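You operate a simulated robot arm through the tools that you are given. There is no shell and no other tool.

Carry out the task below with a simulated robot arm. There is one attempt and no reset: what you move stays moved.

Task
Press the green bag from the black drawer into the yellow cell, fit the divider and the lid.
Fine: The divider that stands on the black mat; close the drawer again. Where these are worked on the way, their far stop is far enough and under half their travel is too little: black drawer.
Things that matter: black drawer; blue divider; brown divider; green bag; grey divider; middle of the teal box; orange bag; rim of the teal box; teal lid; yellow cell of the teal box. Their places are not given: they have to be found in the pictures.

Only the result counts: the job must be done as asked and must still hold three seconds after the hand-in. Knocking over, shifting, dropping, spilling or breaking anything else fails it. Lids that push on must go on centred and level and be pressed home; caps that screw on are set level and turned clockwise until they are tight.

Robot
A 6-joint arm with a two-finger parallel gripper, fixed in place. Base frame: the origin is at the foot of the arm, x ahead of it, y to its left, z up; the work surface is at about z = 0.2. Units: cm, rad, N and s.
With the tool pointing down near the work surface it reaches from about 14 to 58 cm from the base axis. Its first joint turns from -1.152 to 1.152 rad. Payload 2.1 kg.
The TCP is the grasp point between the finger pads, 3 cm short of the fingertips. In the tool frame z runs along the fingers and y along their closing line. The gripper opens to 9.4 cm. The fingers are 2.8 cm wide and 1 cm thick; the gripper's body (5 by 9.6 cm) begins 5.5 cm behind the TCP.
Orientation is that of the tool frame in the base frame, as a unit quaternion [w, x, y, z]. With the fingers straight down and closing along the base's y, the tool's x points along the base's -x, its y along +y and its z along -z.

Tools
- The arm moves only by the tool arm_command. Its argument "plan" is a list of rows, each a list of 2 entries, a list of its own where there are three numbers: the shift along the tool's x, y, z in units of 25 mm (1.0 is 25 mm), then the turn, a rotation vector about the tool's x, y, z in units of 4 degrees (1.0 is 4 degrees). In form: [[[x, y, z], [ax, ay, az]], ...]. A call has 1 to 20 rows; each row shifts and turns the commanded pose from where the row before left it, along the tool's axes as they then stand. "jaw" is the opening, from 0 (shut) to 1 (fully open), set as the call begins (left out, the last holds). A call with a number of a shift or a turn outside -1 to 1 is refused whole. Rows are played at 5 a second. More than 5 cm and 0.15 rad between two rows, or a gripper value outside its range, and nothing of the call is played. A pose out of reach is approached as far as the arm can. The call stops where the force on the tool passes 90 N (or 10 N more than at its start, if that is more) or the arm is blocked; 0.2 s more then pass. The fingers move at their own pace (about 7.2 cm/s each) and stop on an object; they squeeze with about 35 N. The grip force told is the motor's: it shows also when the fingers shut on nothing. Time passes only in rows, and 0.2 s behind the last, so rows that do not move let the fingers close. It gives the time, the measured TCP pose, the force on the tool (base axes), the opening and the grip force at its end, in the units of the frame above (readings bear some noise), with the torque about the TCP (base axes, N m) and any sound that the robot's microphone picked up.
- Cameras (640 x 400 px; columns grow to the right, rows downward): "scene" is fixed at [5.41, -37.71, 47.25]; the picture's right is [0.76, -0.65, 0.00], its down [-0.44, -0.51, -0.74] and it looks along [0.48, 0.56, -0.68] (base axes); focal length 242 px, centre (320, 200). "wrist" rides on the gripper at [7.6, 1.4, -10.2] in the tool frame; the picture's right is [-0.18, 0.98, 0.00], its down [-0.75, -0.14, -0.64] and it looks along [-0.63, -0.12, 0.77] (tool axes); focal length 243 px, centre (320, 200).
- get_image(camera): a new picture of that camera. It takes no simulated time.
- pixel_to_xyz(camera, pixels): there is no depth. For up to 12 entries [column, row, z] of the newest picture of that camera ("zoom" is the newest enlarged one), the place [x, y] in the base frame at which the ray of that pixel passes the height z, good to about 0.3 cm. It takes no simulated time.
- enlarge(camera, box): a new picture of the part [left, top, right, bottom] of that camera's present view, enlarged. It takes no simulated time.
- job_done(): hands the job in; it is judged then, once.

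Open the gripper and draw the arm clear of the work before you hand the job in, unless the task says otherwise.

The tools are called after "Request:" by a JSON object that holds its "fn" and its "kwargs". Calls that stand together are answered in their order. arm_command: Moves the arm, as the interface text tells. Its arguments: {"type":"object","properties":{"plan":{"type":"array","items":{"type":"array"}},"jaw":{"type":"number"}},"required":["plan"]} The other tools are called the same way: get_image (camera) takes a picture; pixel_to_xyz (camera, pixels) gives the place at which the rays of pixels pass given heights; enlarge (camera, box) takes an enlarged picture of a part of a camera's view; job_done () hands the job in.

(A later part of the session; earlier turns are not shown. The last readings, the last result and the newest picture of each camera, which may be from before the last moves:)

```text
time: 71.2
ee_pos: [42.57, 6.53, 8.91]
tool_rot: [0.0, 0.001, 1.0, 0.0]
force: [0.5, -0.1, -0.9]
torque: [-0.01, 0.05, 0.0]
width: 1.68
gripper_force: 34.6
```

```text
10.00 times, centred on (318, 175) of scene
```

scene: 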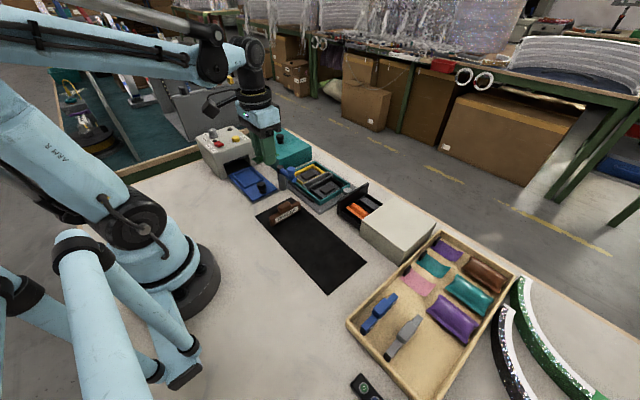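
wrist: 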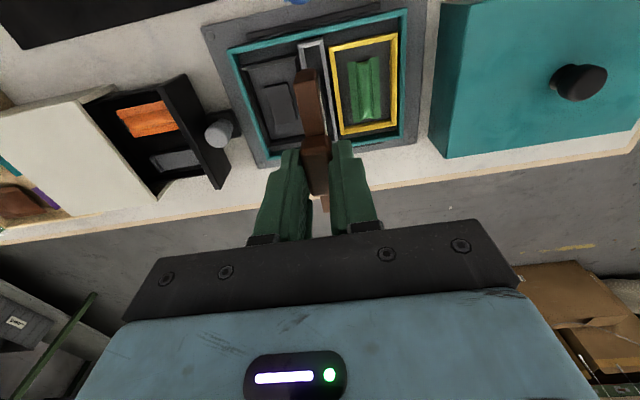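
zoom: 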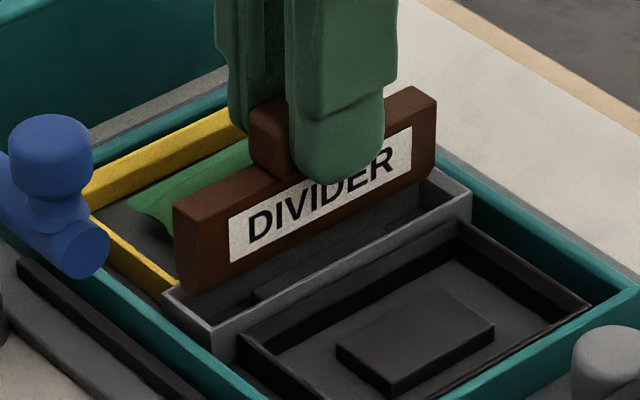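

Request:
{"fn": "pixel_to_xyz", "kwargs": {"camera": "wrist", "pixels": [[306, 69, 2.8], [307, 70.5, 2.2], [298, 71, 2.8], [315, 68.5, 2.8], [295, 73, 2.2], [319.6, 67.6, 2.2], [287.5, 67, 2.2], [324.5, 59, 2.2], [294, 84, 5.4], [317, 80, 5.4]]}}

Request:
{"fn": "pixel_to_xyz", "kwargs": {"camera": "scene", "pixels": [[304.7, 184.3, 2.8], [329.5, 173, 2.8], [302.3, 184.2, 2.2], [307.2, 188.5, 2.2], [333.2, 174, 2.2], [303.3, 175.5, 5.4], [327, 163.5, 5.4]]}}

```text
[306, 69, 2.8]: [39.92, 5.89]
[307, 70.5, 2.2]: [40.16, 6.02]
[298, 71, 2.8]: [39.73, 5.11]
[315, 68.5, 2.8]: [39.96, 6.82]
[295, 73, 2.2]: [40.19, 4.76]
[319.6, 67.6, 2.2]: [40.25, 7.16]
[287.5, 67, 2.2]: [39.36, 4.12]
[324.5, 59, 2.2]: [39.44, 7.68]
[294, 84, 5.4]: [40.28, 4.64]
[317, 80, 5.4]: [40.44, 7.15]
```

```text
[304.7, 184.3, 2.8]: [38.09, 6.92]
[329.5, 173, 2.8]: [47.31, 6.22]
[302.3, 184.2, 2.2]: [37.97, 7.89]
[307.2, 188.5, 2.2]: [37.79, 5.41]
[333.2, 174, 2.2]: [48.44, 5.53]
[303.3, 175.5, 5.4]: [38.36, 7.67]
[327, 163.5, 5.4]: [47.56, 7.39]
```

The wrist conversion used the older picture; I'll take a fresh one and redo the conversion.

Request:
{"fn": "get_image", "kwargs": {"camera": "wrist"}}

Request:
{"fn": "pixel_to_xyz", "kwargs": {"camera": "wrist", "pixels": [[306, 69, 2.8], [307, 70.5, 2.2], [298, 71, 2.8], [315, 68.5, 2.8], [295, 73, 2.2], [319.6, 67.6, 2.2], [287.5, 67, 2.2], [324.5, 59, 2.2], [294, 84, 5.4], [317, 80, 5.4]]}}

```text
taken
```

wrist: 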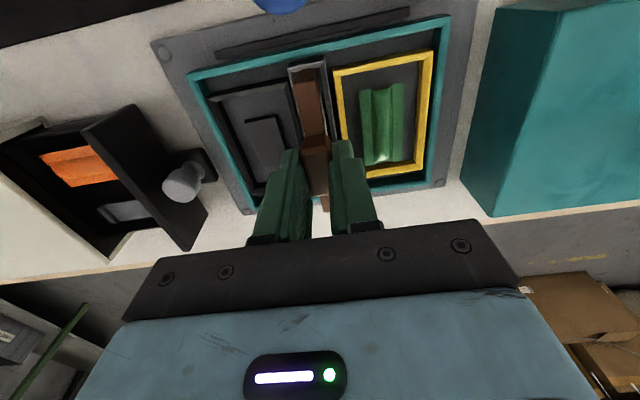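

```text
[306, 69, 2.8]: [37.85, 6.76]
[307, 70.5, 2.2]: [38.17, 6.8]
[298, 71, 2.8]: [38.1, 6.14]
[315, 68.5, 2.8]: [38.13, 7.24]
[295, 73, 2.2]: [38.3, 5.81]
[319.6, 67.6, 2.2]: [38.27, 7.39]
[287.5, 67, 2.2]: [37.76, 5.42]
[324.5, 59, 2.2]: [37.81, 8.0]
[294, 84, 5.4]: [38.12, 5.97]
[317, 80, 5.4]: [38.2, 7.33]
```

Slot inner spans x 38.25–47.95 while the divider is at about 38.1–47.5, so I'll shift +0.28 in x and lower in small steps watching force.

Request:
{"fn": "arm_command", "kwargs": {"plan": [[[-0.11, 0, 0], [0, 0, 0]], [[0, 0, 0], [0, 0, 0]], [[0, 0, 0.1], [0, 0, 0]], [[0, 0, 0.1], [0, 0, 0]], [[0, 0, 0.1], [0, 0, 0]], [[0, 0, 0], [0, 0, 0]]]}}

Request:
{"fn": "get_image", "kwargs": {"camera": "wrist"}}

Request:
{"fn": "enlarge", "kwargs": {"camera": "wrist", "box": [275, 40, 345, 120]}}

Request:
{"fn": "enlarge", "kwargs": {"camera": "scene", "box": [298, 155, 338, 195]}}

```text
time: 72.6
ee_pos: [42.77, 6.55, 8.27]
tool_rot: [0.0, 0.001, 1.0, 0.001]
force: [0.3, -0.2, -0.4]
torque: [-0.02, 0.0, 0.0]
width: 1.69
gripper_force: 35.0
```

```text
taken
```

wrist: 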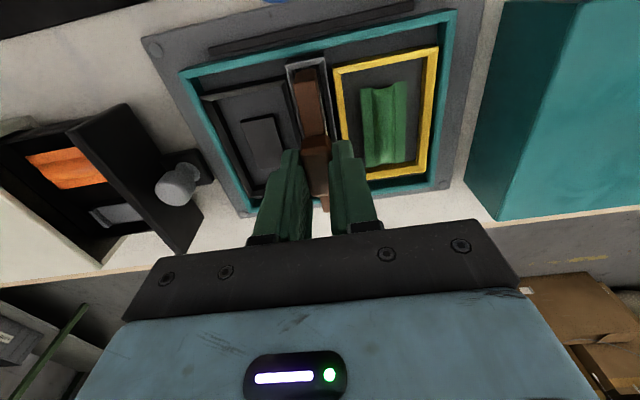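

```text
5.00 times, centred on (310, 80) of wrist
```

zoom: 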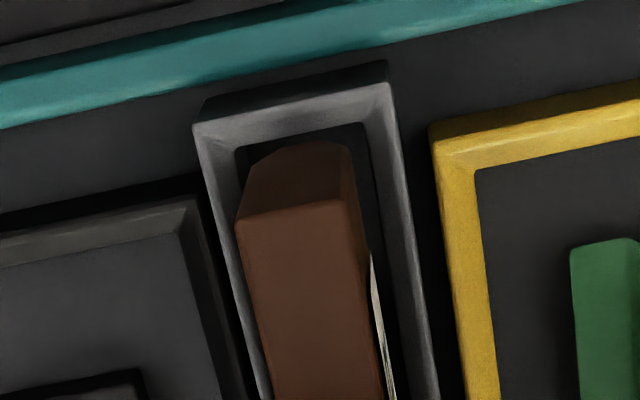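

```text
10.00 times, centred on (318, 175) of scene
```

zoom: 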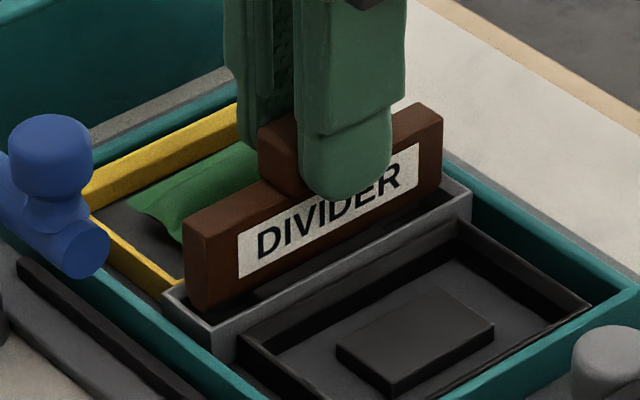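

The divider's end is inside the slot outline; slight left bias, so I shift +0.1 in y and continue down.

Request:
{"fn": "arm_command", "kwargs": {"plan": [[[0, 0.04, 0], [0, 0, 0]], [[0, 0, 0], [0, 0, 0]], [[0, 0, 0.1], [0, 0, 0]], [[0, 0, 0.1], [0, 0, 0]], [[0, 0, 0], [0, 0, 0]]]}}

Request:
{"fn": "enlarge", "kwargs": {"camera": "wrist", "box": [275, 40, 345, 120]}}

Request:
{"fn": "enlarge", "kwargs": {"camera": "scene", "box": [298, 155, 338, 195]}}

```text
time: 73.8
ee_pos: [42.72, 6.73, 7.76]
tool_rot: [0.0, 0.001, 1.0, 0.001]
force: [-0.1, 0.5, 0.0]
torque: [0.0, 0.01, 0.0]
width: 1.69
gripper_force: 34.8
```

```text
5.00 times, centred on (310, 80) of wrist
```

zoom: 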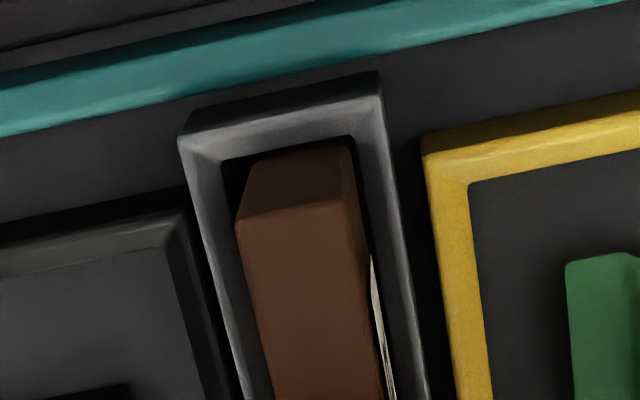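

```text
10.00 times, centred on (318, 175) of scene
```

zoom: 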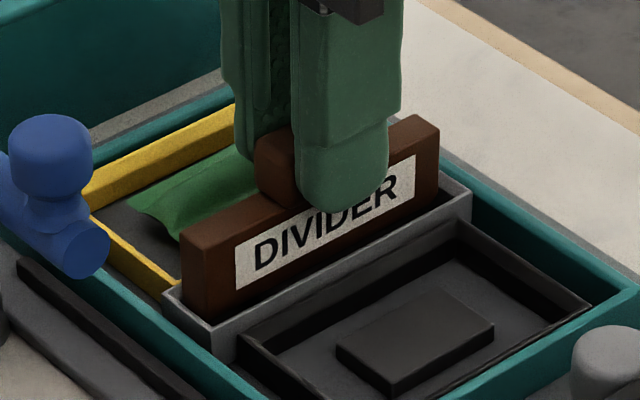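

The divider end has entered the slot with no force. I'll continue down until it bottoms.

Request:
{"fn": "arm_command", "kwargs": {"plan": [[[0, -0.015, 0.1], [0, 0, 0]], [[0, 0, 0.1], [0, 0, 0]], [[0, 0, 0.1], [0, 0, 0]], [[0, 0, 0], [0, 0, 0]]]}}

Request:
{"fn": "enlarge", "kwargs": {"camera": "wrist", "box": [275, 40, 345, 120]}}

Request:
{"fn": "enlarge", "kwargs": {"camera": "scene", "box": [298, 155, 338, 195]}}

```text
time: 74.8
ee_pos: [42.82, 6.65, 7.0]
tool_rot: [0.0, 0.001, 1.0, 0.0]
force: [-0.1, -0.2, 0.2]
torque: [0.03, 0.02, 0.01]
width: 1.71
gripper_force: 34.9
```

```text
5.00 times, centred on (310, 80) of wrist
```

zoom: 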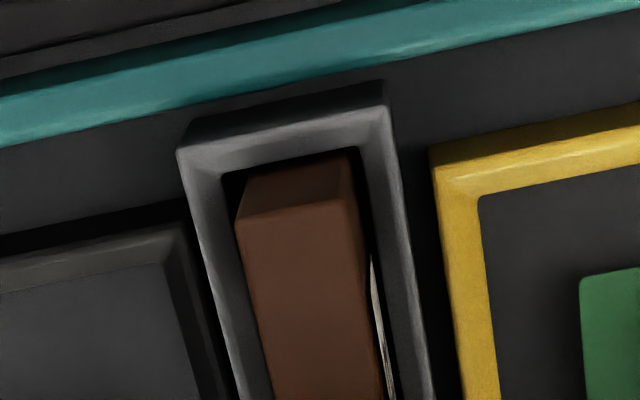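

```text
10.00 times, centred on (318, 175) of scene
```

zoom: 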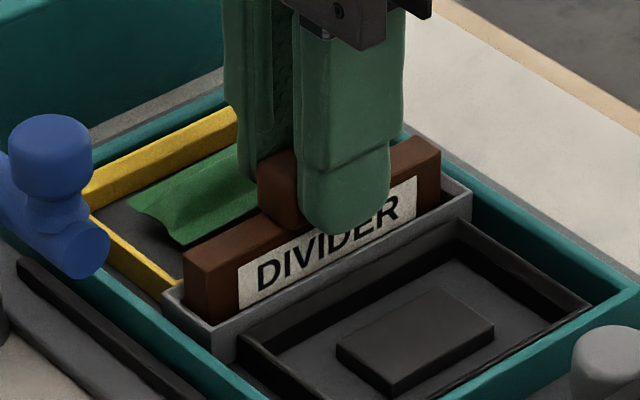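

Still free; continue in smaller steps.

Request:
{"fn": "arm_command", "kwargs": {"plan": [[[0, 0, 0.05], [0, 0, 0]], [[0, 0, 0.05], [0, 0, 0]], [[0, 0, 0.05], [0, 0, 0]], [[0, 0, 0], [0, 0, 0]]]}}

```text
time: 75.8
ee_pos: [42.68, 6.56, 6.72]
tool_rot: [0.001, 0.001, 1.0, 0.002]
force: [-0.4, -0.2, 32.9]
torque: [0.0, -0.05, -0.01]
width: 1.71
gripper_force: 35.3
```

Bottom contact at 33 N, TCP z 6.72. I'll press slightly more to be sure that it seats.

Request:
{"fn": "arm_command", "kwargs": {"plan": [[[0, 0, 0.03], [0, 0, 0]], [[0, 0, 0.03], [0, 0, 0]], [[0, 0, 0], [0, 0, 0]]]}}

Request:
{"fn": "enlarge", "kwargs": {"camera": "scene", "box": [298, 155, 338, 195]}}

Request:
{"fn": "enlarge", "kwargs": {"camera": "wrist", "box": [275, 40, 345, 120]}}

```text
time: 76.6
ee_pos: [42.74, 6.59, 6.57]
tool_rot: [0.001, 0.001, 1.0, 0.001]
force: [0.3, -0.8, 31.5]
torque: [-0.04, -0.09, 0.02]
width: 1.69
gripper_force: 34.6
```

```text
10.00 times, centred on (318, 175) of scene
```

zoom: 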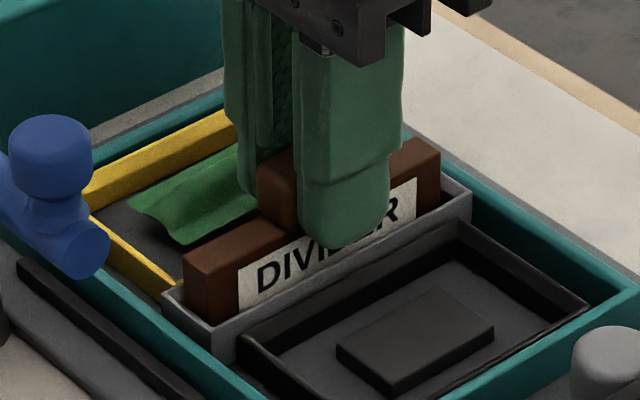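

```text
5.00 times, centred on (310, 80) of wrist
```

zoom: 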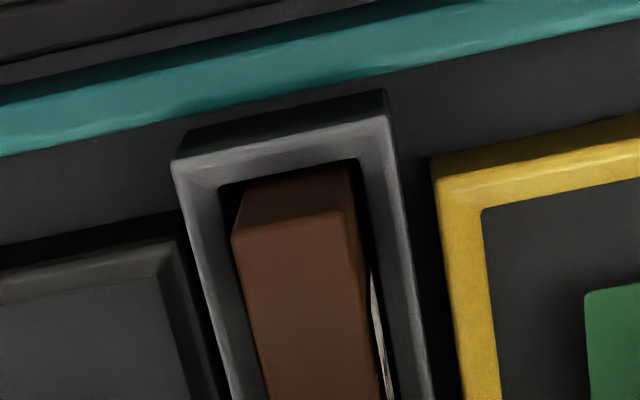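

The fingers are slipping on the handle while the divider has stopped in the slot, so it's bottomed. I'll release, lift, close the fingers and press on the handle top to make sure.

Request:
{"fn": "arm_command", "kwargs": {"plan": [[[0, 0, -0.05], [0, 0, 0]], [[0, 0, 0], [0, 0, 0]], [[0, 0, 0], [0, 0, 0]], [[0, 0, -0.3], [0, 0, 0]], [[0, 0, -0.5], [0, 0, 0]], [[0, 0, -0.6], [0, 0, 0]], [[0, 0, 0], [0, 0, 0]]], "jaw": 0.32}}

Request:
{"fn": "get_image", "kwargs": {"camera": "wrist"}}

Request:
{"fn": "enlarge", "kwargs": {"camera": "scene", "box": [288, 145, 348, 195]}}

```text
time: 78.2
ee_pos: [42.84, 6.68, 10.2]
tool_rot: [0.0, 0.0, 1.0, 0.001]
force: [-0.4, 0.7, 0.9]
torque: [-0.01, 0.0, 0.01]
width: 3.0
gripper_force: 0.2
```

```text
taken
```

wrist: 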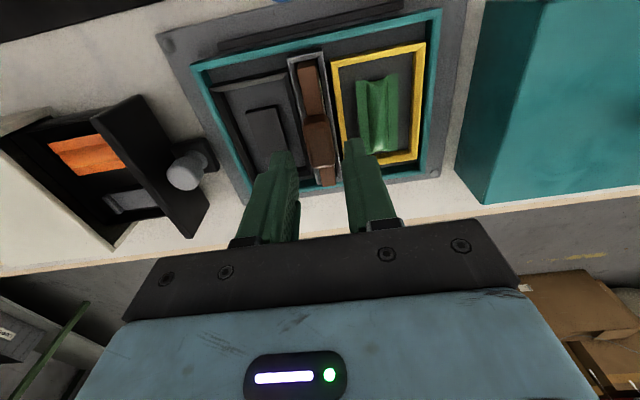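

```text
8.00 times, centred on (318, 170) of scene
```

zoom: 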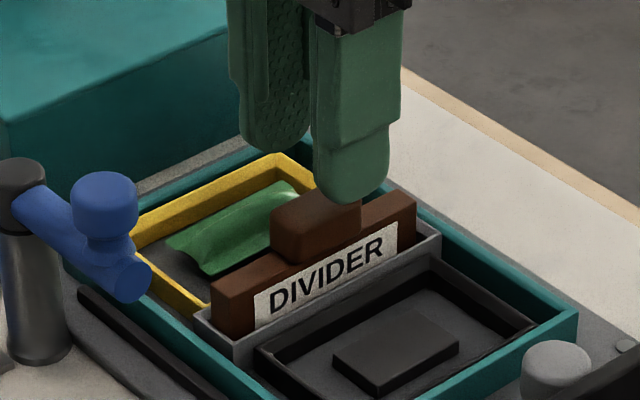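

Divider stands in the slot. Now close the fingers and press on the handle top.

Request:
{"fn": "arm_command", "kwargs": {"plan": [[[-0.08, 0, 0], [0, 0, 0]], [[0, 0, 0], [0, 0, 0]], [[0, 0, 0], [0, 0, 0]], [[0, 0, 0.3], [0, 0, 0]], [[0, 0, 0.2], [0, 0, 0]], [[0, 0, 0.1], [0, 0, 0]], [[0, 0, 0.05], [0, 0, 0]], [[0, 0, 0], [0, 0, 0]]], "jaw": 0}}

Request:
{"fn": "arm_command", "kwargs": {"plan": [[[0, 0, 0.05], [0, 0, 0]], [[0, 0, 0.05], [0, 0, 0]], [[0, 0, 0.05], [0, 0, 0]], [[0, 0, 0.05], [0, 0, 0]], [[0, 0, 0.05], [0, 0, 0]], [[0, 0, 0.05], [0, 0, 0]], [[0, 0, 0], [0, 0, 0]]]}}

```text
time: 80.0
ee_pos: [43.06, 6.61, 8.73]
tool_rot: [0.0, 0.001, 1.0, 0.0]
force: [-5.2, 0.4, 69.9]
torque: [0.02, 0.39, 0.0]
width: 0.0
gripper_force: 32.8
```

```text
time: 80.5
ee_pos: [43.04, 6.78, 8.76]
tool_rot: [-0.002, 0.001, 1.0, 0.001]
force: [-1.6, 1.4, 26.4]
torque: [0.02, 0.09, 0.03]
width: 0.02
gripper_force: 32.7
stopped in row 2: the force on the tool passed its limit at 95 N (the readings are from after the stop); the commanded pose is now the measured one
```

Pressed with 95 N: solid, handle top z≈5.75. I'll raise and inspect from above.

Request:
{"fn": "arm_command", "kwargs": {"plan": [[[0, 0, -0.4], [0, 0, 0]], [[0, 0, -0.8], [0, 0, 0]], [[0, 0, -0.8], [0, 0, 0]], [[0, 0, -0.8], [0, 0, 0]], [[0, 0, -0.8], [0, 0, 0]], [[0.8, -0.8, 0], [0, 0, 0]], [[0.8, -0.8, 0], [0, 0, 0]], [[0, 0, 0], [0, 0, 0]]]}}

Request:
{"fn": "get_image", "kwargs": {"camera": "wrist"}}

Request:
{"fn": "enlarge", "kwargs": {"camera": "wrist", "box": [280, 60, 420, 190]}}

Request:
{"fn": "enlarge", "kwargs": {"camera": "scene", "box": [240, 115, 360, 210]}}

```text
time: 82.3
ee_pos: [39.16, 2.58, 17.59]
tool_rot: [-0.002, 0.0, 1.0, 0.001]
force: [0.3, 0.1, 0.5]
torque: [-0.01, 0.01, 0.02]
width: 0.0
gripper_force: 32.9
```

```text
taken
```

wrist: 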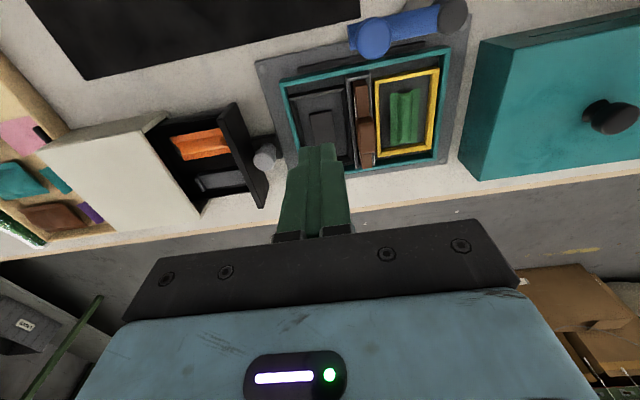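

```text
3.08 times, centred on (350, 125) of wrist
```

zoom: 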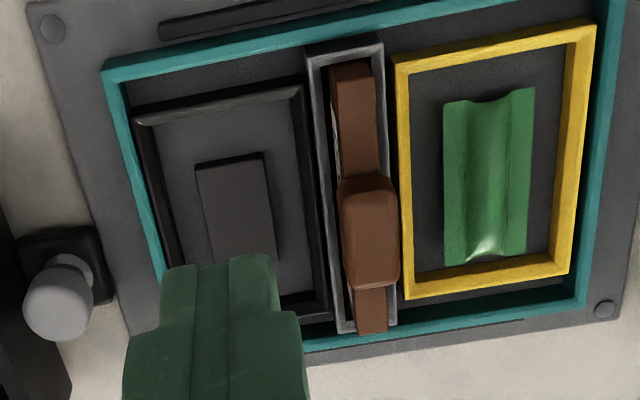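

```text
4.21 times, centred on (300, 162) of scene
```

zoom: 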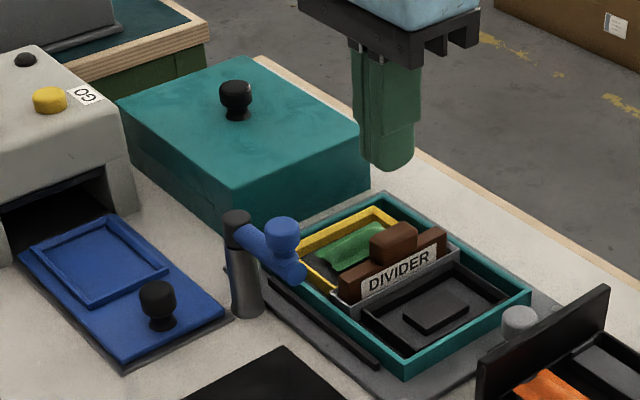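

All good. Next, close the drawer: I'll move the closed fingers to the box side of the knob (44, -1.5), lower to tips z≈3.4 and push toward -y.

Request:
{"fn": "arm_command", "kwargs": {"plan": [[[-0.65, -0.54, 0], [0, 0, 0]], [[-0.65, -0.54, 0], [0, 0, 0]], [[-0.65, -0.54, 0], [0, 0, 0]], [[0, 0, 0.8], [0, 0, 0]], [[0, 0, 0.8], [0, 0, 0]], [[0, 0, 0.8], [0, 0, 0]], [[0, 0, 0.8], [0, 0, 0]], [[0, 0, 0], [0, 0, 0]]]}}

Request:
{"fn": "get_image", "kwargs": {"camera": "wrist"}}

Request:
{"fn": "enlarge", "kwargs": {"camera": "scene", "box": [290, 130, 430, 240]}}

```text
time: 84.1
ee_pos: [43.87, -1.29, 9.55]
tool_rot: [-0.001, 0.002, 1.0, 0.001]
force: [1.0, -0.3, -0.6]
torque: [0.0, 0.03, 0.01]
width: 0.0
gripper_force: 32.9
```

```text
taken
```

wrist: 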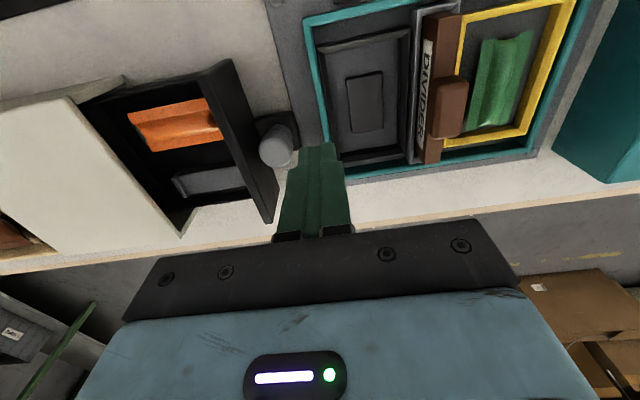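

```text
3.64 times, centred on (360, 185) of scene
```

zoom: 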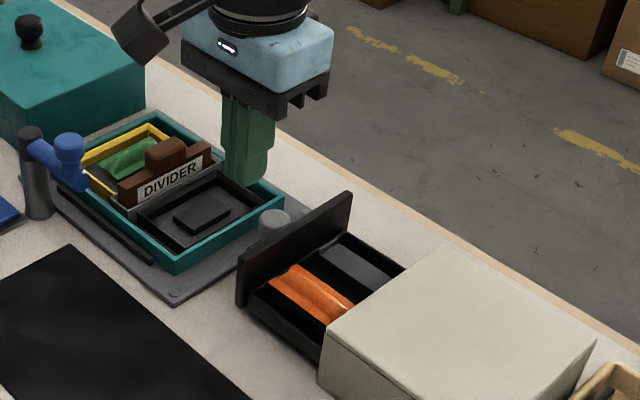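

Fingers are beside the knob on the box side. I'll lower 3.1 cm and begin pushing toward -y.

Request:
{"fn": "arm_command", "kwargs": {"plan": [[[0, 0, 0.6], [0, 0, 0]], [[0, 0, 0.64], [0, 0, 0]], [[0, -0.2, 0], [0, 0, 0]], [[0, -0.2, 0], [0, 0, 0]], [[0, -0.2, 0], [0, 0, 0]], [[0, -0.2, 0], [0, 0, 0]], [[0, -0.2, 0], [0, 0, 0]], [[0, -0.2, 0], [0, 0, 0]], [[0, -0.2, 0], [0, 0, 0]], [[0, -0.2, 0], [0, 0, 0]], [[0, 0, 0], [0, 0, 0]]]}}

Request:
{"fn": "enlarge", "kwargs": {"camera": "scene", "box": [290, 130, 430, 240]}}

```text
time: 86.5
ee_pos: [43.8, -5.48, 6.49]
tool_rot: [-0.001, 0.001, 1.0, 0.0]
force: [0.2, 0.7, -0.8]
torque: [0.04, 0.0, -0.02]
width: 0.01
gripper_force: 33.6
```

```text
3.64 times, centred on (360, 185) of scene
```

zoom: 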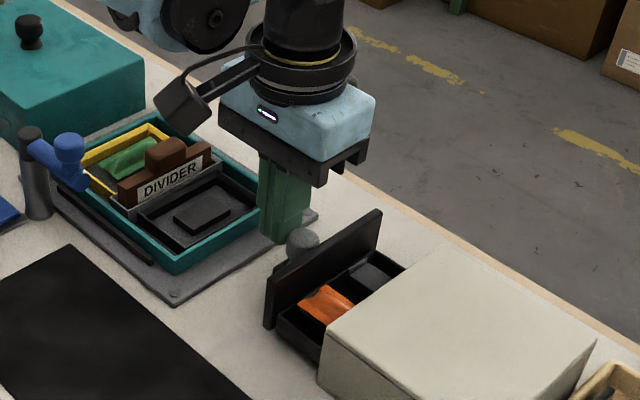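

The drawer slides in. I'll continue pushing, with smaller steps near the end.

Request:
{"fn": "arm_command", "kwargs": {"plan": [[[0, -0.2, 0], [0, 0, 0]], [[0, -0.2, 0], [0, 0, 0]], [[0, -0.2, 0], [0, 0, 0]], [[0, -0.2, 0], [0, 0, 0]], [[0, -0.2, 0], [0, 0, 0]], [[0, -0.2, 0], [0, 0, 0]], [[0, -0.2, 0], [0, 0, 0]], [[0, -0.2, 0], [0, 0, 0]], [[0, -0.1, 0], [0, 0, 0]], [[0, -0.1, 0], [0, 0, 0]], [[0, -0.05, 0], [0, 0, 0]], [[0, 0, 0], [0, 0, 0]]]}}

Request:
{"fn": "enlarge", "kwargs": {"camera": "scene", "box": [310, 130, 450, 240]}}

```text
time: 89.1
ee_pos: [43.84, -10.02, 6.52]
tool_rot: [-0.001, 0.001, 1.0, 0.001]
force: [0.0, -0.1, 0.5]
torque: [-0.02, 0.0, 0.0]
width: 0.02
gripper_force: 33.2
```

```text
3.64 times, centred on (380, 185) of scene
```

zoom: 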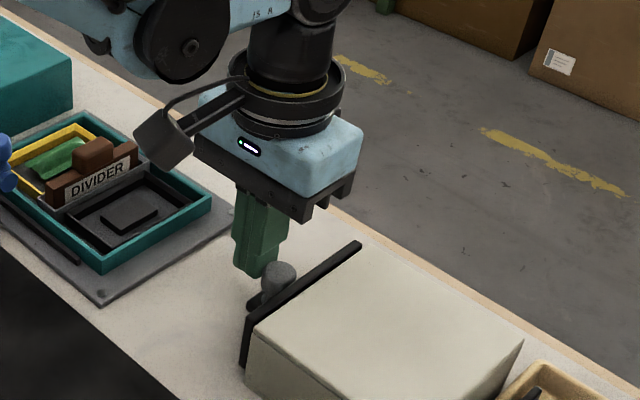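

Nearly closed; a few more small steps until the stop pushes back.

Request:
{"fn": "arm_command", "kwargs": {"plan": [[[0, -0.05, 0], [0, 0, 0]], [[0, -0.05, 0], [0, 0, 0]], [[0, -0.05, 0], [0, 0, 0]], [[0, -0.05, 0], [0, 0, 0]], [[0, -0.05, 0], [0, 0, 0]], [[0, -0.05, 0], [0, 0, 0]], [[0, 0, 0], [0, 0, 0]]]}}

Request:
{"fn": "enlarge", "kwargs": {"camera": "scene", "box": [310, 130, 450, 240]}}

```text
time: 90.7
ee_pos: [43.82, -10.59, 6.66]
tool_rot: [-0.002, 0.0, 1.0, 0.002]
force: [-1.0, 15.0, -1.9]
torque: [0.37, -0.01, -0.02]
width: 0.0
gripper_force: 33.2
```

```text
3.64 times, centred on (380, 185) of scene
```

zoom: 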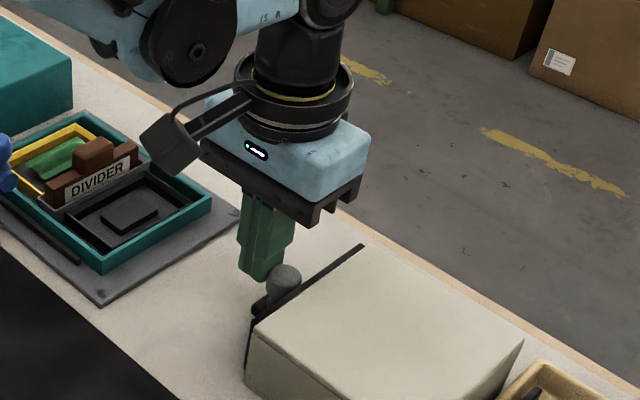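

The drawer is closed (15 N against the stop). I'll give one more small push, retreat, raise, and go look at the lid.

Request:
{"fn": "arm_command", "kwargs": {"plan": [[[0, -0.06, 0], [0, 0, 0]], [[0, 0, 0], [0, 0, 0]], [[0, 0.2, 0], [0, 0, 0]], [[0, 0.3, 0], [0, 0, 0]], [[0, 0, -1], [0, 0, 0]], [[0, 0, -1], [0, 0, 0]], [[0, 0, -1], [0, 0, 0]], [[0, 0, -1], [0, 0, 0]], [[0, 0, -1], [0, 0, 0]], [[0, 0, -0.5], [0, 0, 0]]]}}

Request:
{"fn": "arm_command", "kwargs": {"plan": [[[0.5, 1, 0], [0, 0, 0]], [[0.5, 1, 0], [0, 0, 0]], [[0.5, 1, 0], [0, 0, 0]], [[0.5, 1, 0], [0, 0, 0]], [[0.5, 1, 0], [0, 0, 0]], [[0.5, 1, 0], [0, 0, 0]], [[0.5, 1, 0], [0, 0, 0]], [[0.5, 1, 0], [0, 0, 0]], [[0.5, 1, 0], [0, 0, 0]], [[0.5, 1, 0], [0, 0, 0]], [[0.5, 1, 0], [0, 0, 0]], [[0.5, 1, 0], [0, 0, 0]], [[0, 1, 0], [0, 0, 0]], [[0, 0.5, 0], [0, 0, 0]], [[0, 0, 0], [0, 0, 0]]], "jaw": 0.6}}

Request:
{"fn": "get_image", "kwargs": {"camera": "wrist"}}

Request:
{"fn": "get_image", "kwargs": {"camera": "scene"}}

```text
time: 92.9
ee_pos: [43.94, -9.6, 20.23]
tool_rot: [-0.001, 0.001, 1.0, 0.001]
force: [0.5, -0.2, 0.1]
torque: [0.0, 0.02, -0.01]
width: 0.01
gripper_force: 33.5
```

```text
time: 96.1
ee_pos: [29.02, 24.02, 20.4]
tool_rot: [-0.002, 0.001, 1.0, 0.001]
force: [0.0, 0.6, 0.3]
torque: [-0.02, -0.01, -0.02]
width: 5.64
gripper_force: 0.1
```

```text
taken
```

wrist: 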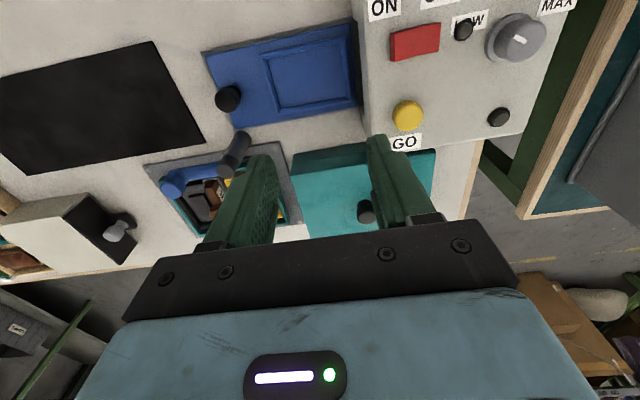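

```text
taken
```

scene: 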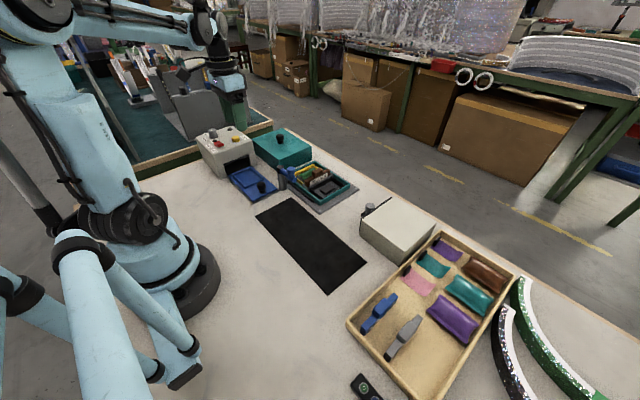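

I'll zoom in on the lid in the scene view and measure top and bottom corners.

Request:
{"fn": "enlarge", "kwargs": {"camera": "scene", "box": [240, 115, 330, 185]}}

Request:
{"fn": "enlarge", "kwargs": {"camera": "wrist", "box": [260, 130, 460, 250]}}

```text
5.71 times, centred on (285, 150) of scene
```

zoom: 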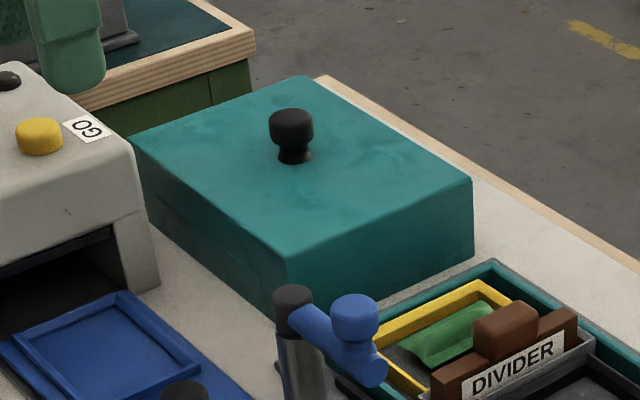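

```text
3.20 times, centred on (360, 190) of wrist
```

zoom: 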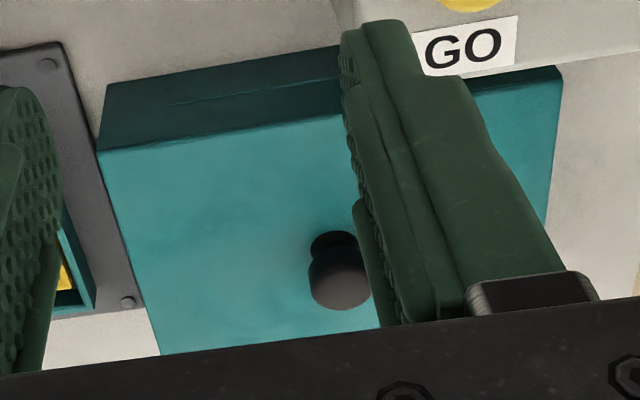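

Request:
{"fn": "pixel_to_xyz", "kwargs": {"camera": "scene", "pixels": [[312, 159.6, 0.2], [311.6, 146.5, 5], [311.6, 146.5, 6], [279.4, 160.2, 5], [279.4, 160.2, 6], [282.4, 128.1, 5], [282.4, 128.1, 6], [251.7, 139, 5], [251.7, 139, 6], [279.7, 135.1, 7], [279.7, 135.1, 8], [279.7, 135.1, 9]]}}

Request:
{"fn": "pixel_to_xyz", "kwargs": {"camera": "wrist", "pixels": [[290.3, 174.5, 5], [290.3, 174.5, 6], [294, 154.5, 0.2], [435, 150.6, 0.2], [366, 214, 7], [366, 214, 8], [366, 214, 9], [432, 164, 5.5]]}}

```text
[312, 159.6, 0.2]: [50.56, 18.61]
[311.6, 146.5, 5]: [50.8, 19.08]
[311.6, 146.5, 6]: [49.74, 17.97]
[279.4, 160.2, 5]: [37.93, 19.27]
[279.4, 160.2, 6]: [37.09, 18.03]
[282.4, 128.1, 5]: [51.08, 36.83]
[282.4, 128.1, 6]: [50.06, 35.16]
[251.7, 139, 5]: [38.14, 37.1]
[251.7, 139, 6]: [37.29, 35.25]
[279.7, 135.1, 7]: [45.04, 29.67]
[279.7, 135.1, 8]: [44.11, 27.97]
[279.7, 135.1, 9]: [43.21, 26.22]
```

```text
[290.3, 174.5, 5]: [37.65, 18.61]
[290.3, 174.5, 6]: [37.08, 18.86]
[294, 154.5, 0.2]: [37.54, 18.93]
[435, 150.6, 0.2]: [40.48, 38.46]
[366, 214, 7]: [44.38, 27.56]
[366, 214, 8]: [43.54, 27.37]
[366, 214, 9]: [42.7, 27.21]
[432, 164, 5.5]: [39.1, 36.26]
```

Lid top z≈5.2, footprint x 37.8–50.6, y 18.9–36.5; knob near (43.5,27.4), top ≈8.3. I'll move above the knob for a closer view.

Request:
{"fn": "arm_command", "kwargs": {"plan": [[[-0.83, 0.194, 0], [0, 0, 0]], [[-0.83, 0.194, 0], [0, 0, 0]], [[-0.83, 0.194, 0], [0, 0, 0]], [[-0.83, 0.194, 0], [0, 0, 0]], [[-0.83, 0.194, 0], [0, 0, 0]], [[-0.83, 0.194, 0], [0, 0, 0]], [[-0.83, 0.194, 0], [0, 0, 0]], [[0, 0, 0.8], [0, 0, 0]], [[0, 0, 0.8], [0, 0, 0]], [[0, 0, 0], [0, 0, 0]]]}}

Request:
{"fn": "get_image", "kwargs": {"camera": "wrist"}}

Request:
{"fn": "enlarge", "kwargs": {"camera": "scene", "box": [240, 90, 340, 180]}}

```text
time: 98.3
ee_pos: [43.62, 27.47, 16.15]
tool_rot: [-0.002, 0.001, 1.0, 0.0]
force: [0.0, -0.4, -0.4]
torque: [0.0, -0.02, 0.01]
width: 5.63
gripper_force: 0.0
```

```text
taken
```

wrist: 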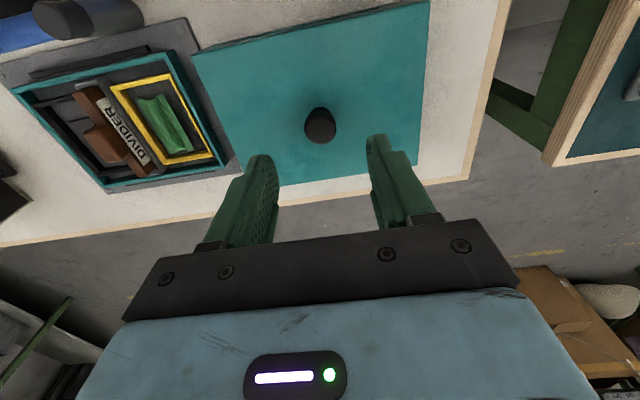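

```text
4.44 times, centred on (290, 135) of scene
```

zoom: 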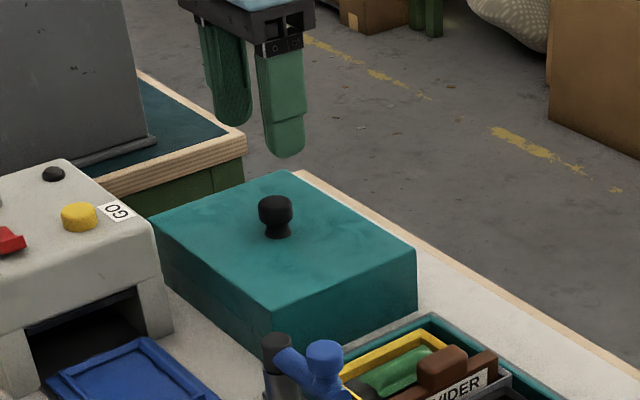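

Request:
{"fn": "enlarge", "kwargs": {"camera": "wrist", "box": [180, 0, 440, 200]}}

Request:
{"fn": "pixel_to_xyz", "kwargs": {"camera": "wrist", "pixels": [[321, 130, 8.3], [320, 125, 8.3], [321, 142, 5.3], [193, 50, 5.25], [430, 2, 5.25], [419, 164, 5.25], [242, 186, 5.25]]}}

Request:
{"fn": "pixel_to_xyz", "kwargs": {"camera": "scene", "pixels": [[280, 136, 8.3], [280.1, 142.7, 5.6], [280.5, 143, 5.3]]}}

```text
2.00 times, centred on (310, 100) of wrist
```

zoom: 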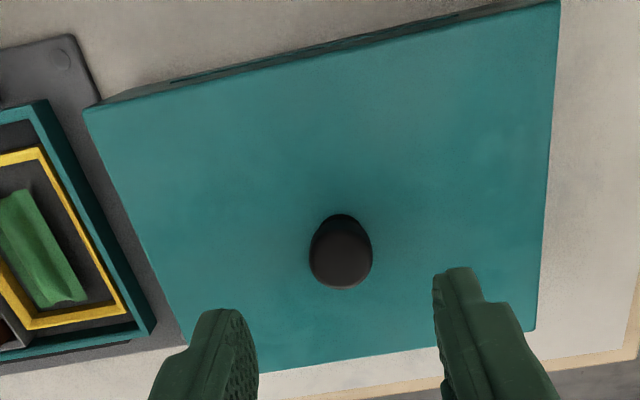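

```text
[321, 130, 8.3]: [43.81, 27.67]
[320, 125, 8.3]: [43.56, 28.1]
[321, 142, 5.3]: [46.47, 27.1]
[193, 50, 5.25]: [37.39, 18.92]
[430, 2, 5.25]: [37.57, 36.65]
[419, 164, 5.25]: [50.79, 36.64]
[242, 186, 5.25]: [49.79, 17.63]
```

```text
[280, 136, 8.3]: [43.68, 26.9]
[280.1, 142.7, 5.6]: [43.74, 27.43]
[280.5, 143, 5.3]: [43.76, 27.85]
```

Knob centre ≈ (44.0, 27.65), lid centre ≈ (44.1, 27.7). I'll align and descend to TCP z≈8.5 around the knob.

Request:
{"fn": "arm_command", "kwargs": {"plan": [[[-0.15, 0.07, 0], [0, 0, 0]], [[0, 0, 0.8], [0, 0, 0]], [[0, 0, 0.8], [0, 0, 0]], [[0, 0, 0.7], [0, 0, 0]], [[0, 0, 0.4], [0, 0, 0]], [[0, 0, 0.3], [0, 0, 0]], [[0, 0, 0], [0, 0, 0]]]}}

Request:
{"fn": "get_image", "kwargs": {"camera": "wrist"}}

Request:
{"fn": "enlarge", "kwargs": {"camera": "scene", "box": [240, 90, 340, 180]}}

```text
time: 99.9
ee_pos: [43.84, 27.72, 8.67]
tool_rot: [-0.002, 0.0, 1.0, 0.002]
force: [0.7, 0.5, -0.7]
torque: [-0.03, 0.0, 0.04]
width: 5.65
gripper_force: 0.0
```

```text
taken
```

wrist: 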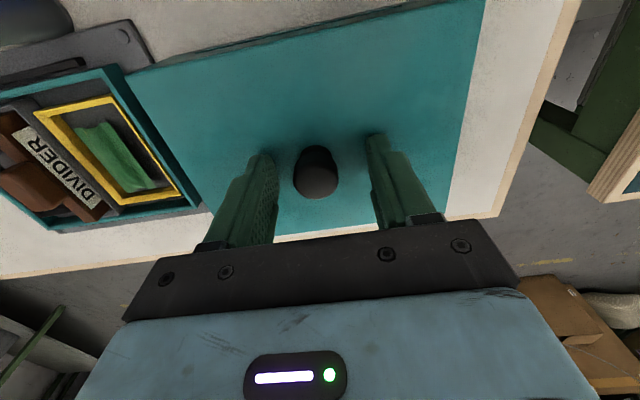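

```text
4.44 times, centred on (290, 135) of scene
```

zoom: 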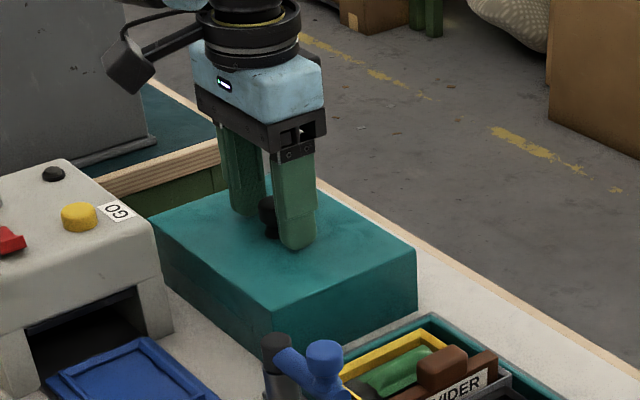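

The knob sits between the fingers. I'll close the gripper and lift slightly.

Request:
{"fn": "arm_command", "kwargs": {"plan": [[[0, 0, 0], [0, 0, 0]], [[0, 0, 0], [0, 0, 0]], [[0, 0, 0], [0, 0, 0]], [[0, 0, 0], [0, 0, 0]]], "jaw": 0}}

Request:
{"fn": "arm_command", "kwargs": {"plan": [[[0, 0, -0.1], [0, 0, 0]], [[0, 0, -0.2], [0, 0, 0]], [[0, 0, -0.3], [0, 0, 0]], [[0, 0, 0], [0, 0, 0]]]}}

Request:
{"fn": "get_image", "kwargs": {"camera": "wrist"}}

Request:
{"fn": "enlarge", "kwargs": {"camera": "scene", "box": [240, 90, 340, 180]}}

```text
time: 100.9
ee_pos: [43.9, 27.9, 8.81]
tool_rot: [-0.002, 0.001, 1.0, 0.002]
force: [0.5, 0.6, -0.1]
torque: [-0.04, -0.03, 0.02]
width: 2.49
gripper_force: 34.8
```

```text
time: 101.9
ee_pos: [43.89, 27.84, 10.42]
tool_rot: [-0.002, 0.001, 1.0, 0.0]
force: [-0.1, 1.2, -0.8]
torque: [0.01, 0.0, -0.01]
width: 2.49
gripper_force: 34.5
```

```text
taken
```

wrist: 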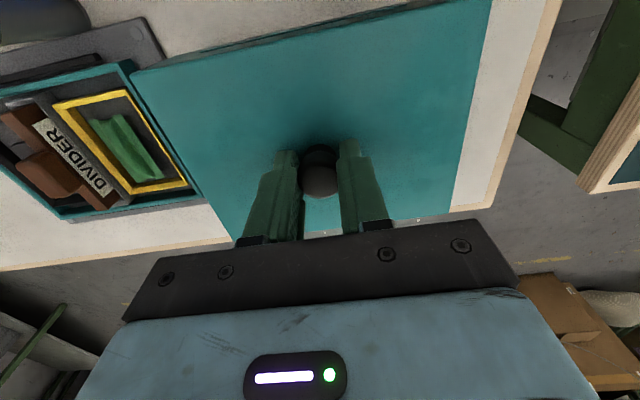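

```text
4.44 times, centred on (290, 135) of scene
```

zoom: 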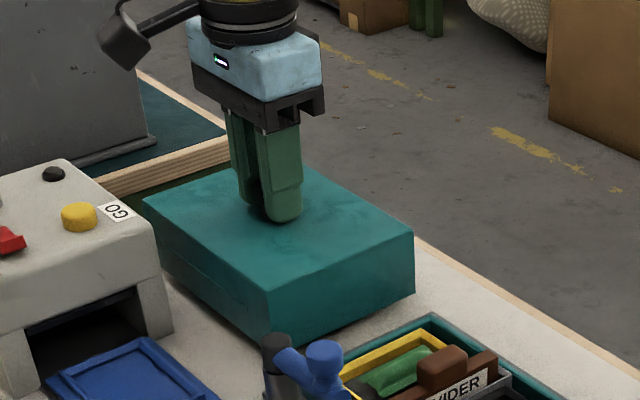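

The lid is held (2.49 cm on the knob) and level. I'll raise it well clear and carry it along -y to above the box.

Request:
{"fn": "arm_command", "kwargs": {"plan": [[[0, 0, -0.5], [0, 0, 0]], [[0, 0, -0.6], [0, 0, 0]], [[0, 0, -0.6], [0, 0, 0]], [[0, 0, -0.6], [0, 0, 0]], [[0, 0, -0.5], [0, 0, 0]], [[0.03, -0.5, 0], [0, 0, 0]], [[0.03, -0.6, 0], [0, 0, 0]], [[0.03, -0.6, 0], [0, 0, 0]], [[0.03, -0.6, 0], [0, 0, 0]], [[0.03, -0.6, 0], [0, 0, 0]], [[0.03, -0.6, 0], [0, 0, 0]], [[0.03, -0.6, 0], [0, 0, 0]], [[0.03, -0.6, 0], [0, 0, 0]], [[0.03, -0.6, 0], [0, 0, 0]], [[0.03, -0.6, 0], [0, 0, 0]], [[0.03, -0.6, 0], [0, 0, 0]], [[0.03, -0.6, 0], [0, 0, 0]], [[0.03, -0.6, 0], [0, 0, 0]], [[0.03, -0.6, 0], [0, 0, 0]], [[0, 0, 0], [0, 0, 0]]]}}

Request:
{"fn": "get_image", "kwargs": {"camera": "wrist"}}

Request:
{"fn": "get_image", "kwargs": {"camera": "scene"}}

```text
time: 106.1
ee_pos: [42.76, 6.94, 17.38]
tool_rot: [-0.001, 0.001, 1.0, 0.001]
force: [-1.0, -1.0, -0.7]
torque: [-0.01, -0.01, 0.01]
width: 2.49
gripper_force: 34.9
```

```text
taken
```

wrist: 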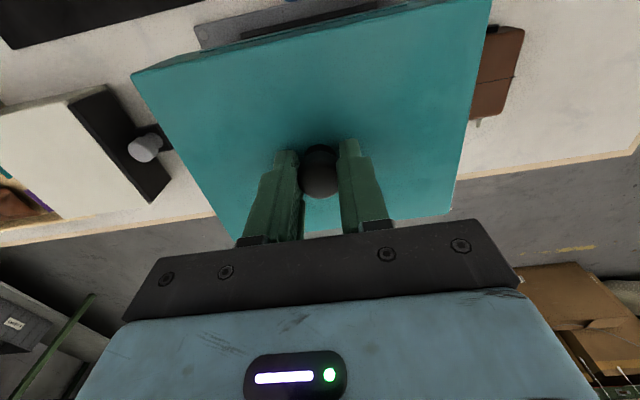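

```text
taken
```

scene: 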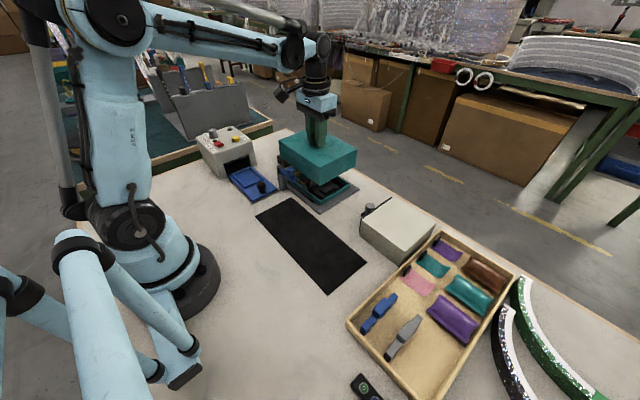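

There's a brown thing at (495,75) in the wrist view, right of the held lid. I'll zoom in on it and on the box from the scene.

Request:
{"fn": "enlarge", "kwargs": {"camera": "wrist", "box": [420, 0, 580, 140]}}

Request:
{"fn": "enlarge", "kwargs": {"camera": "scene", "box": [255, 110, 375, 220]}}

Request:
{"fn": "pixel_to_xyz", "kwargs": {"camera": "wrist", "pixels": [[487, 28, 0.5], [524, 28, 0.5], [510, 118, 0.5], [470, 120, 0.5], [478, 124, 0.3]]}}

```text
2.86 times, centred on (500, 70) of wrist
```

zoom: 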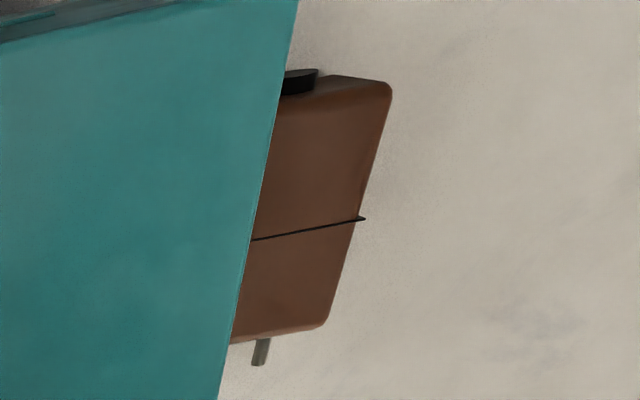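

```text
3.64 times, centred on (315, 165) of scene
```

zoom: 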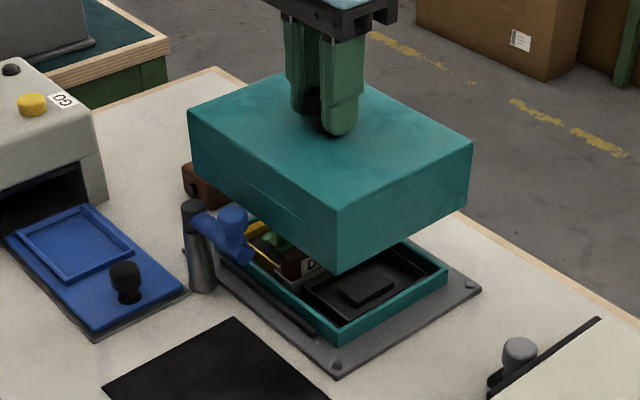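

```text
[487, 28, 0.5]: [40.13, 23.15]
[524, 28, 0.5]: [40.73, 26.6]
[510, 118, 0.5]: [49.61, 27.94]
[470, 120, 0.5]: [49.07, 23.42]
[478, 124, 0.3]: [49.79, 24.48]
```

A small brown gadget had been hidden under the lid; it isn't part of the task and stands untouched. I'll measure the lid's position relative to the box rim.

Request:
{"fn": "pixel_to_xyz", "kwargs": {"camera": "scene", "pixels": [[319.7, 185.6, 8.8], [319.7, 166.4, 13.85], [355.1, 166.4, 8.8], [356.8, 149.3, 13.85], [278.7, 140.3, 13.85], [320.5, 201.5, 2], [349.9, 183.7, 2]]}}

Request:
{"fn": "enlarge", "kwargs": {"camera": "wrist", "box": [120, 0, 500, 230]}}

Request:
{"fn": "pixel_to_xyz", "kwargs": {"camera": "wrist", "pixels": [[131, 72, 13.85], [490, 0, 13.85], [451, 213, 13.85], [205, 48, 0.6], [243, 38, 1]]}}

```text
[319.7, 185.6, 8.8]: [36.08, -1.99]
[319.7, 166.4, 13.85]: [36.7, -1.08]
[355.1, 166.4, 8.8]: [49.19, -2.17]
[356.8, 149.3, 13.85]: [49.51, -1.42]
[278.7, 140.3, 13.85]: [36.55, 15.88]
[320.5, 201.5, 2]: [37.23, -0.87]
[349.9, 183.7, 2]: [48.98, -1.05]
```

```text
1.68 times, centred on (310, 115) of wrist
```

zoom: 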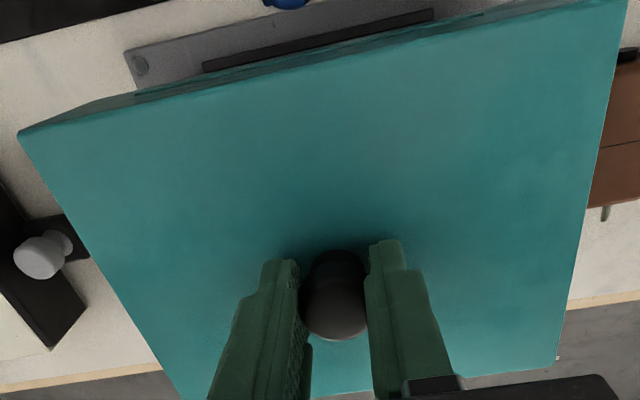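

```text
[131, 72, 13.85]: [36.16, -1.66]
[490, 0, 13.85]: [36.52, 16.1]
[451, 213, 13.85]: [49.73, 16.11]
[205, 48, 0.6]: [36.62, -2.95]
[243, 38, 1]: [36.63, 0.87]
```

Lid centre ≈ (42.9, 7.2) vs. box centre ≈ (43.1, 7.0). I'll shift +0.2 x, and lower so the lid bottom is at z≈6.5, then measure again.

Request:
{"fn": "arm_command", "kwargs": {"plan": [[[-0.08, -0.02, 0], [0, 0, 0]], [[0, 0, 0.44], [0, 0, 0]], [[0, 0, 0.44], [0, 0, 0]], [[0, 0, 0], [0, 0, 0]], [[0, 0, 0], [0, 0, 0]]]}}

Request:
{"fn": "get_image", "kwargs": {"camera": "wrist"}}

Request:
{"fn": "enlarge", "kwargs": {"camera": "scene", "box": [275, 145, 365, 215]}}

Request:
{"fn": "enlarge", "kwargs": {"camera": "wrist", "box": [110, 0, 330, 130]}}

```text
time: 107.3
ee_pos: [42.99, 7.0, 15.12]
tool_rot: [-0.003, 0.0, 1.0, 0.001]
force: [0.0, 0.4, -0.4]
torque: [0.0, -0.01, 0.0]
width: 2.48
gripper_force: 35.7
```

```text
taken
```

wrist: 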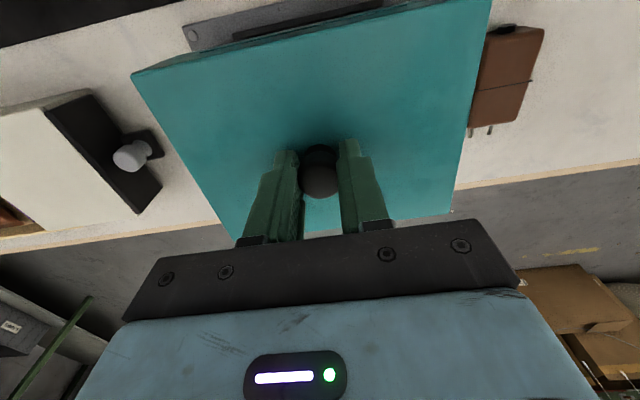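

```text
5.71 times, centred on (320, 180) of scene
```

zoom: 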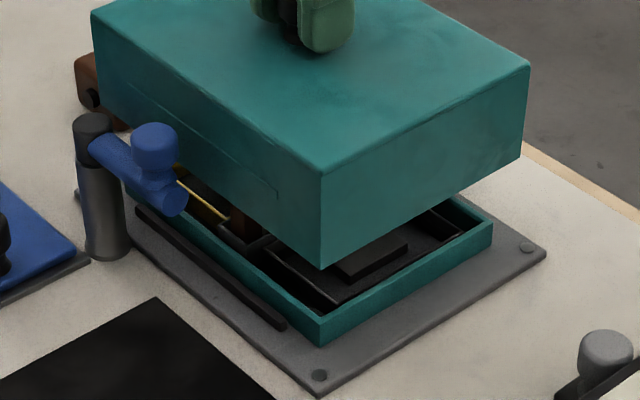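

```text
2.91 times, centred on (220, 65) of wrist
```

zoom: 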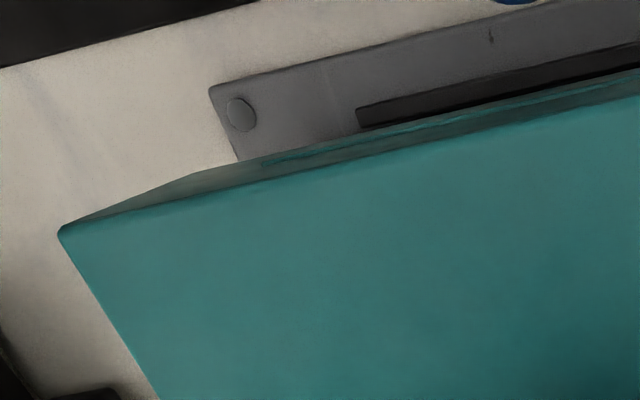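

Request:
{"fn": "pixel_to_xyz", "kwargs": {"camera": "scene", "pixels": [[320.5, 191.9, 6.5], [355.4, 173.5, 6.5], [319.7, 201.3, 2], [350.1, 183.5, 2], [320.3, 175, 11.55], [356.9, 155.9, 11.55], [280.2, 147, 11.55], [319.8, 205, 0.8], [295, 186.7, 2]]}}

Request:
{"fn": "pixel_to_xyz", "kwargs": {"camera": "wrist", "pixels": [[131, 76, 11.6], [490, 0, 11.6], [449, 213, 11.6], [220, 213, 11.6], [188, 59, 6.5]]}}

```text
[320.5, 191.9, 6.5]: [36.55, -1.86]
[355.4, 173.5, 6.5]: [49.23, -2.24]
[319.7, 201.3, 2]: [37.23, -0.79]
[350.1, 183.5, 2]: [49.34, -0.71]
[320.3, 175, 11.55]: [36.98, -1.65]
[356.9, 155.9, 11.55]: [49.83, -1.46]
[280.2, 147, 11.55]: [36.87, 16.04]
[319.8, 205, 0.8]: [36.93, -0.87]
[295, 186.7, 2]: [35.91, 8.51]
```

```text
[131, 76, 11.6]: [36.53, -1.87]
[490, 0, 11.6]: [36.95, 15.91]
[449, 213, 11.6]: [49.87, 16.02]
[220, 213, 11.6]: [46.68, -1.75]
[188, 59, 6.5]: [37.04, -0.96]
```

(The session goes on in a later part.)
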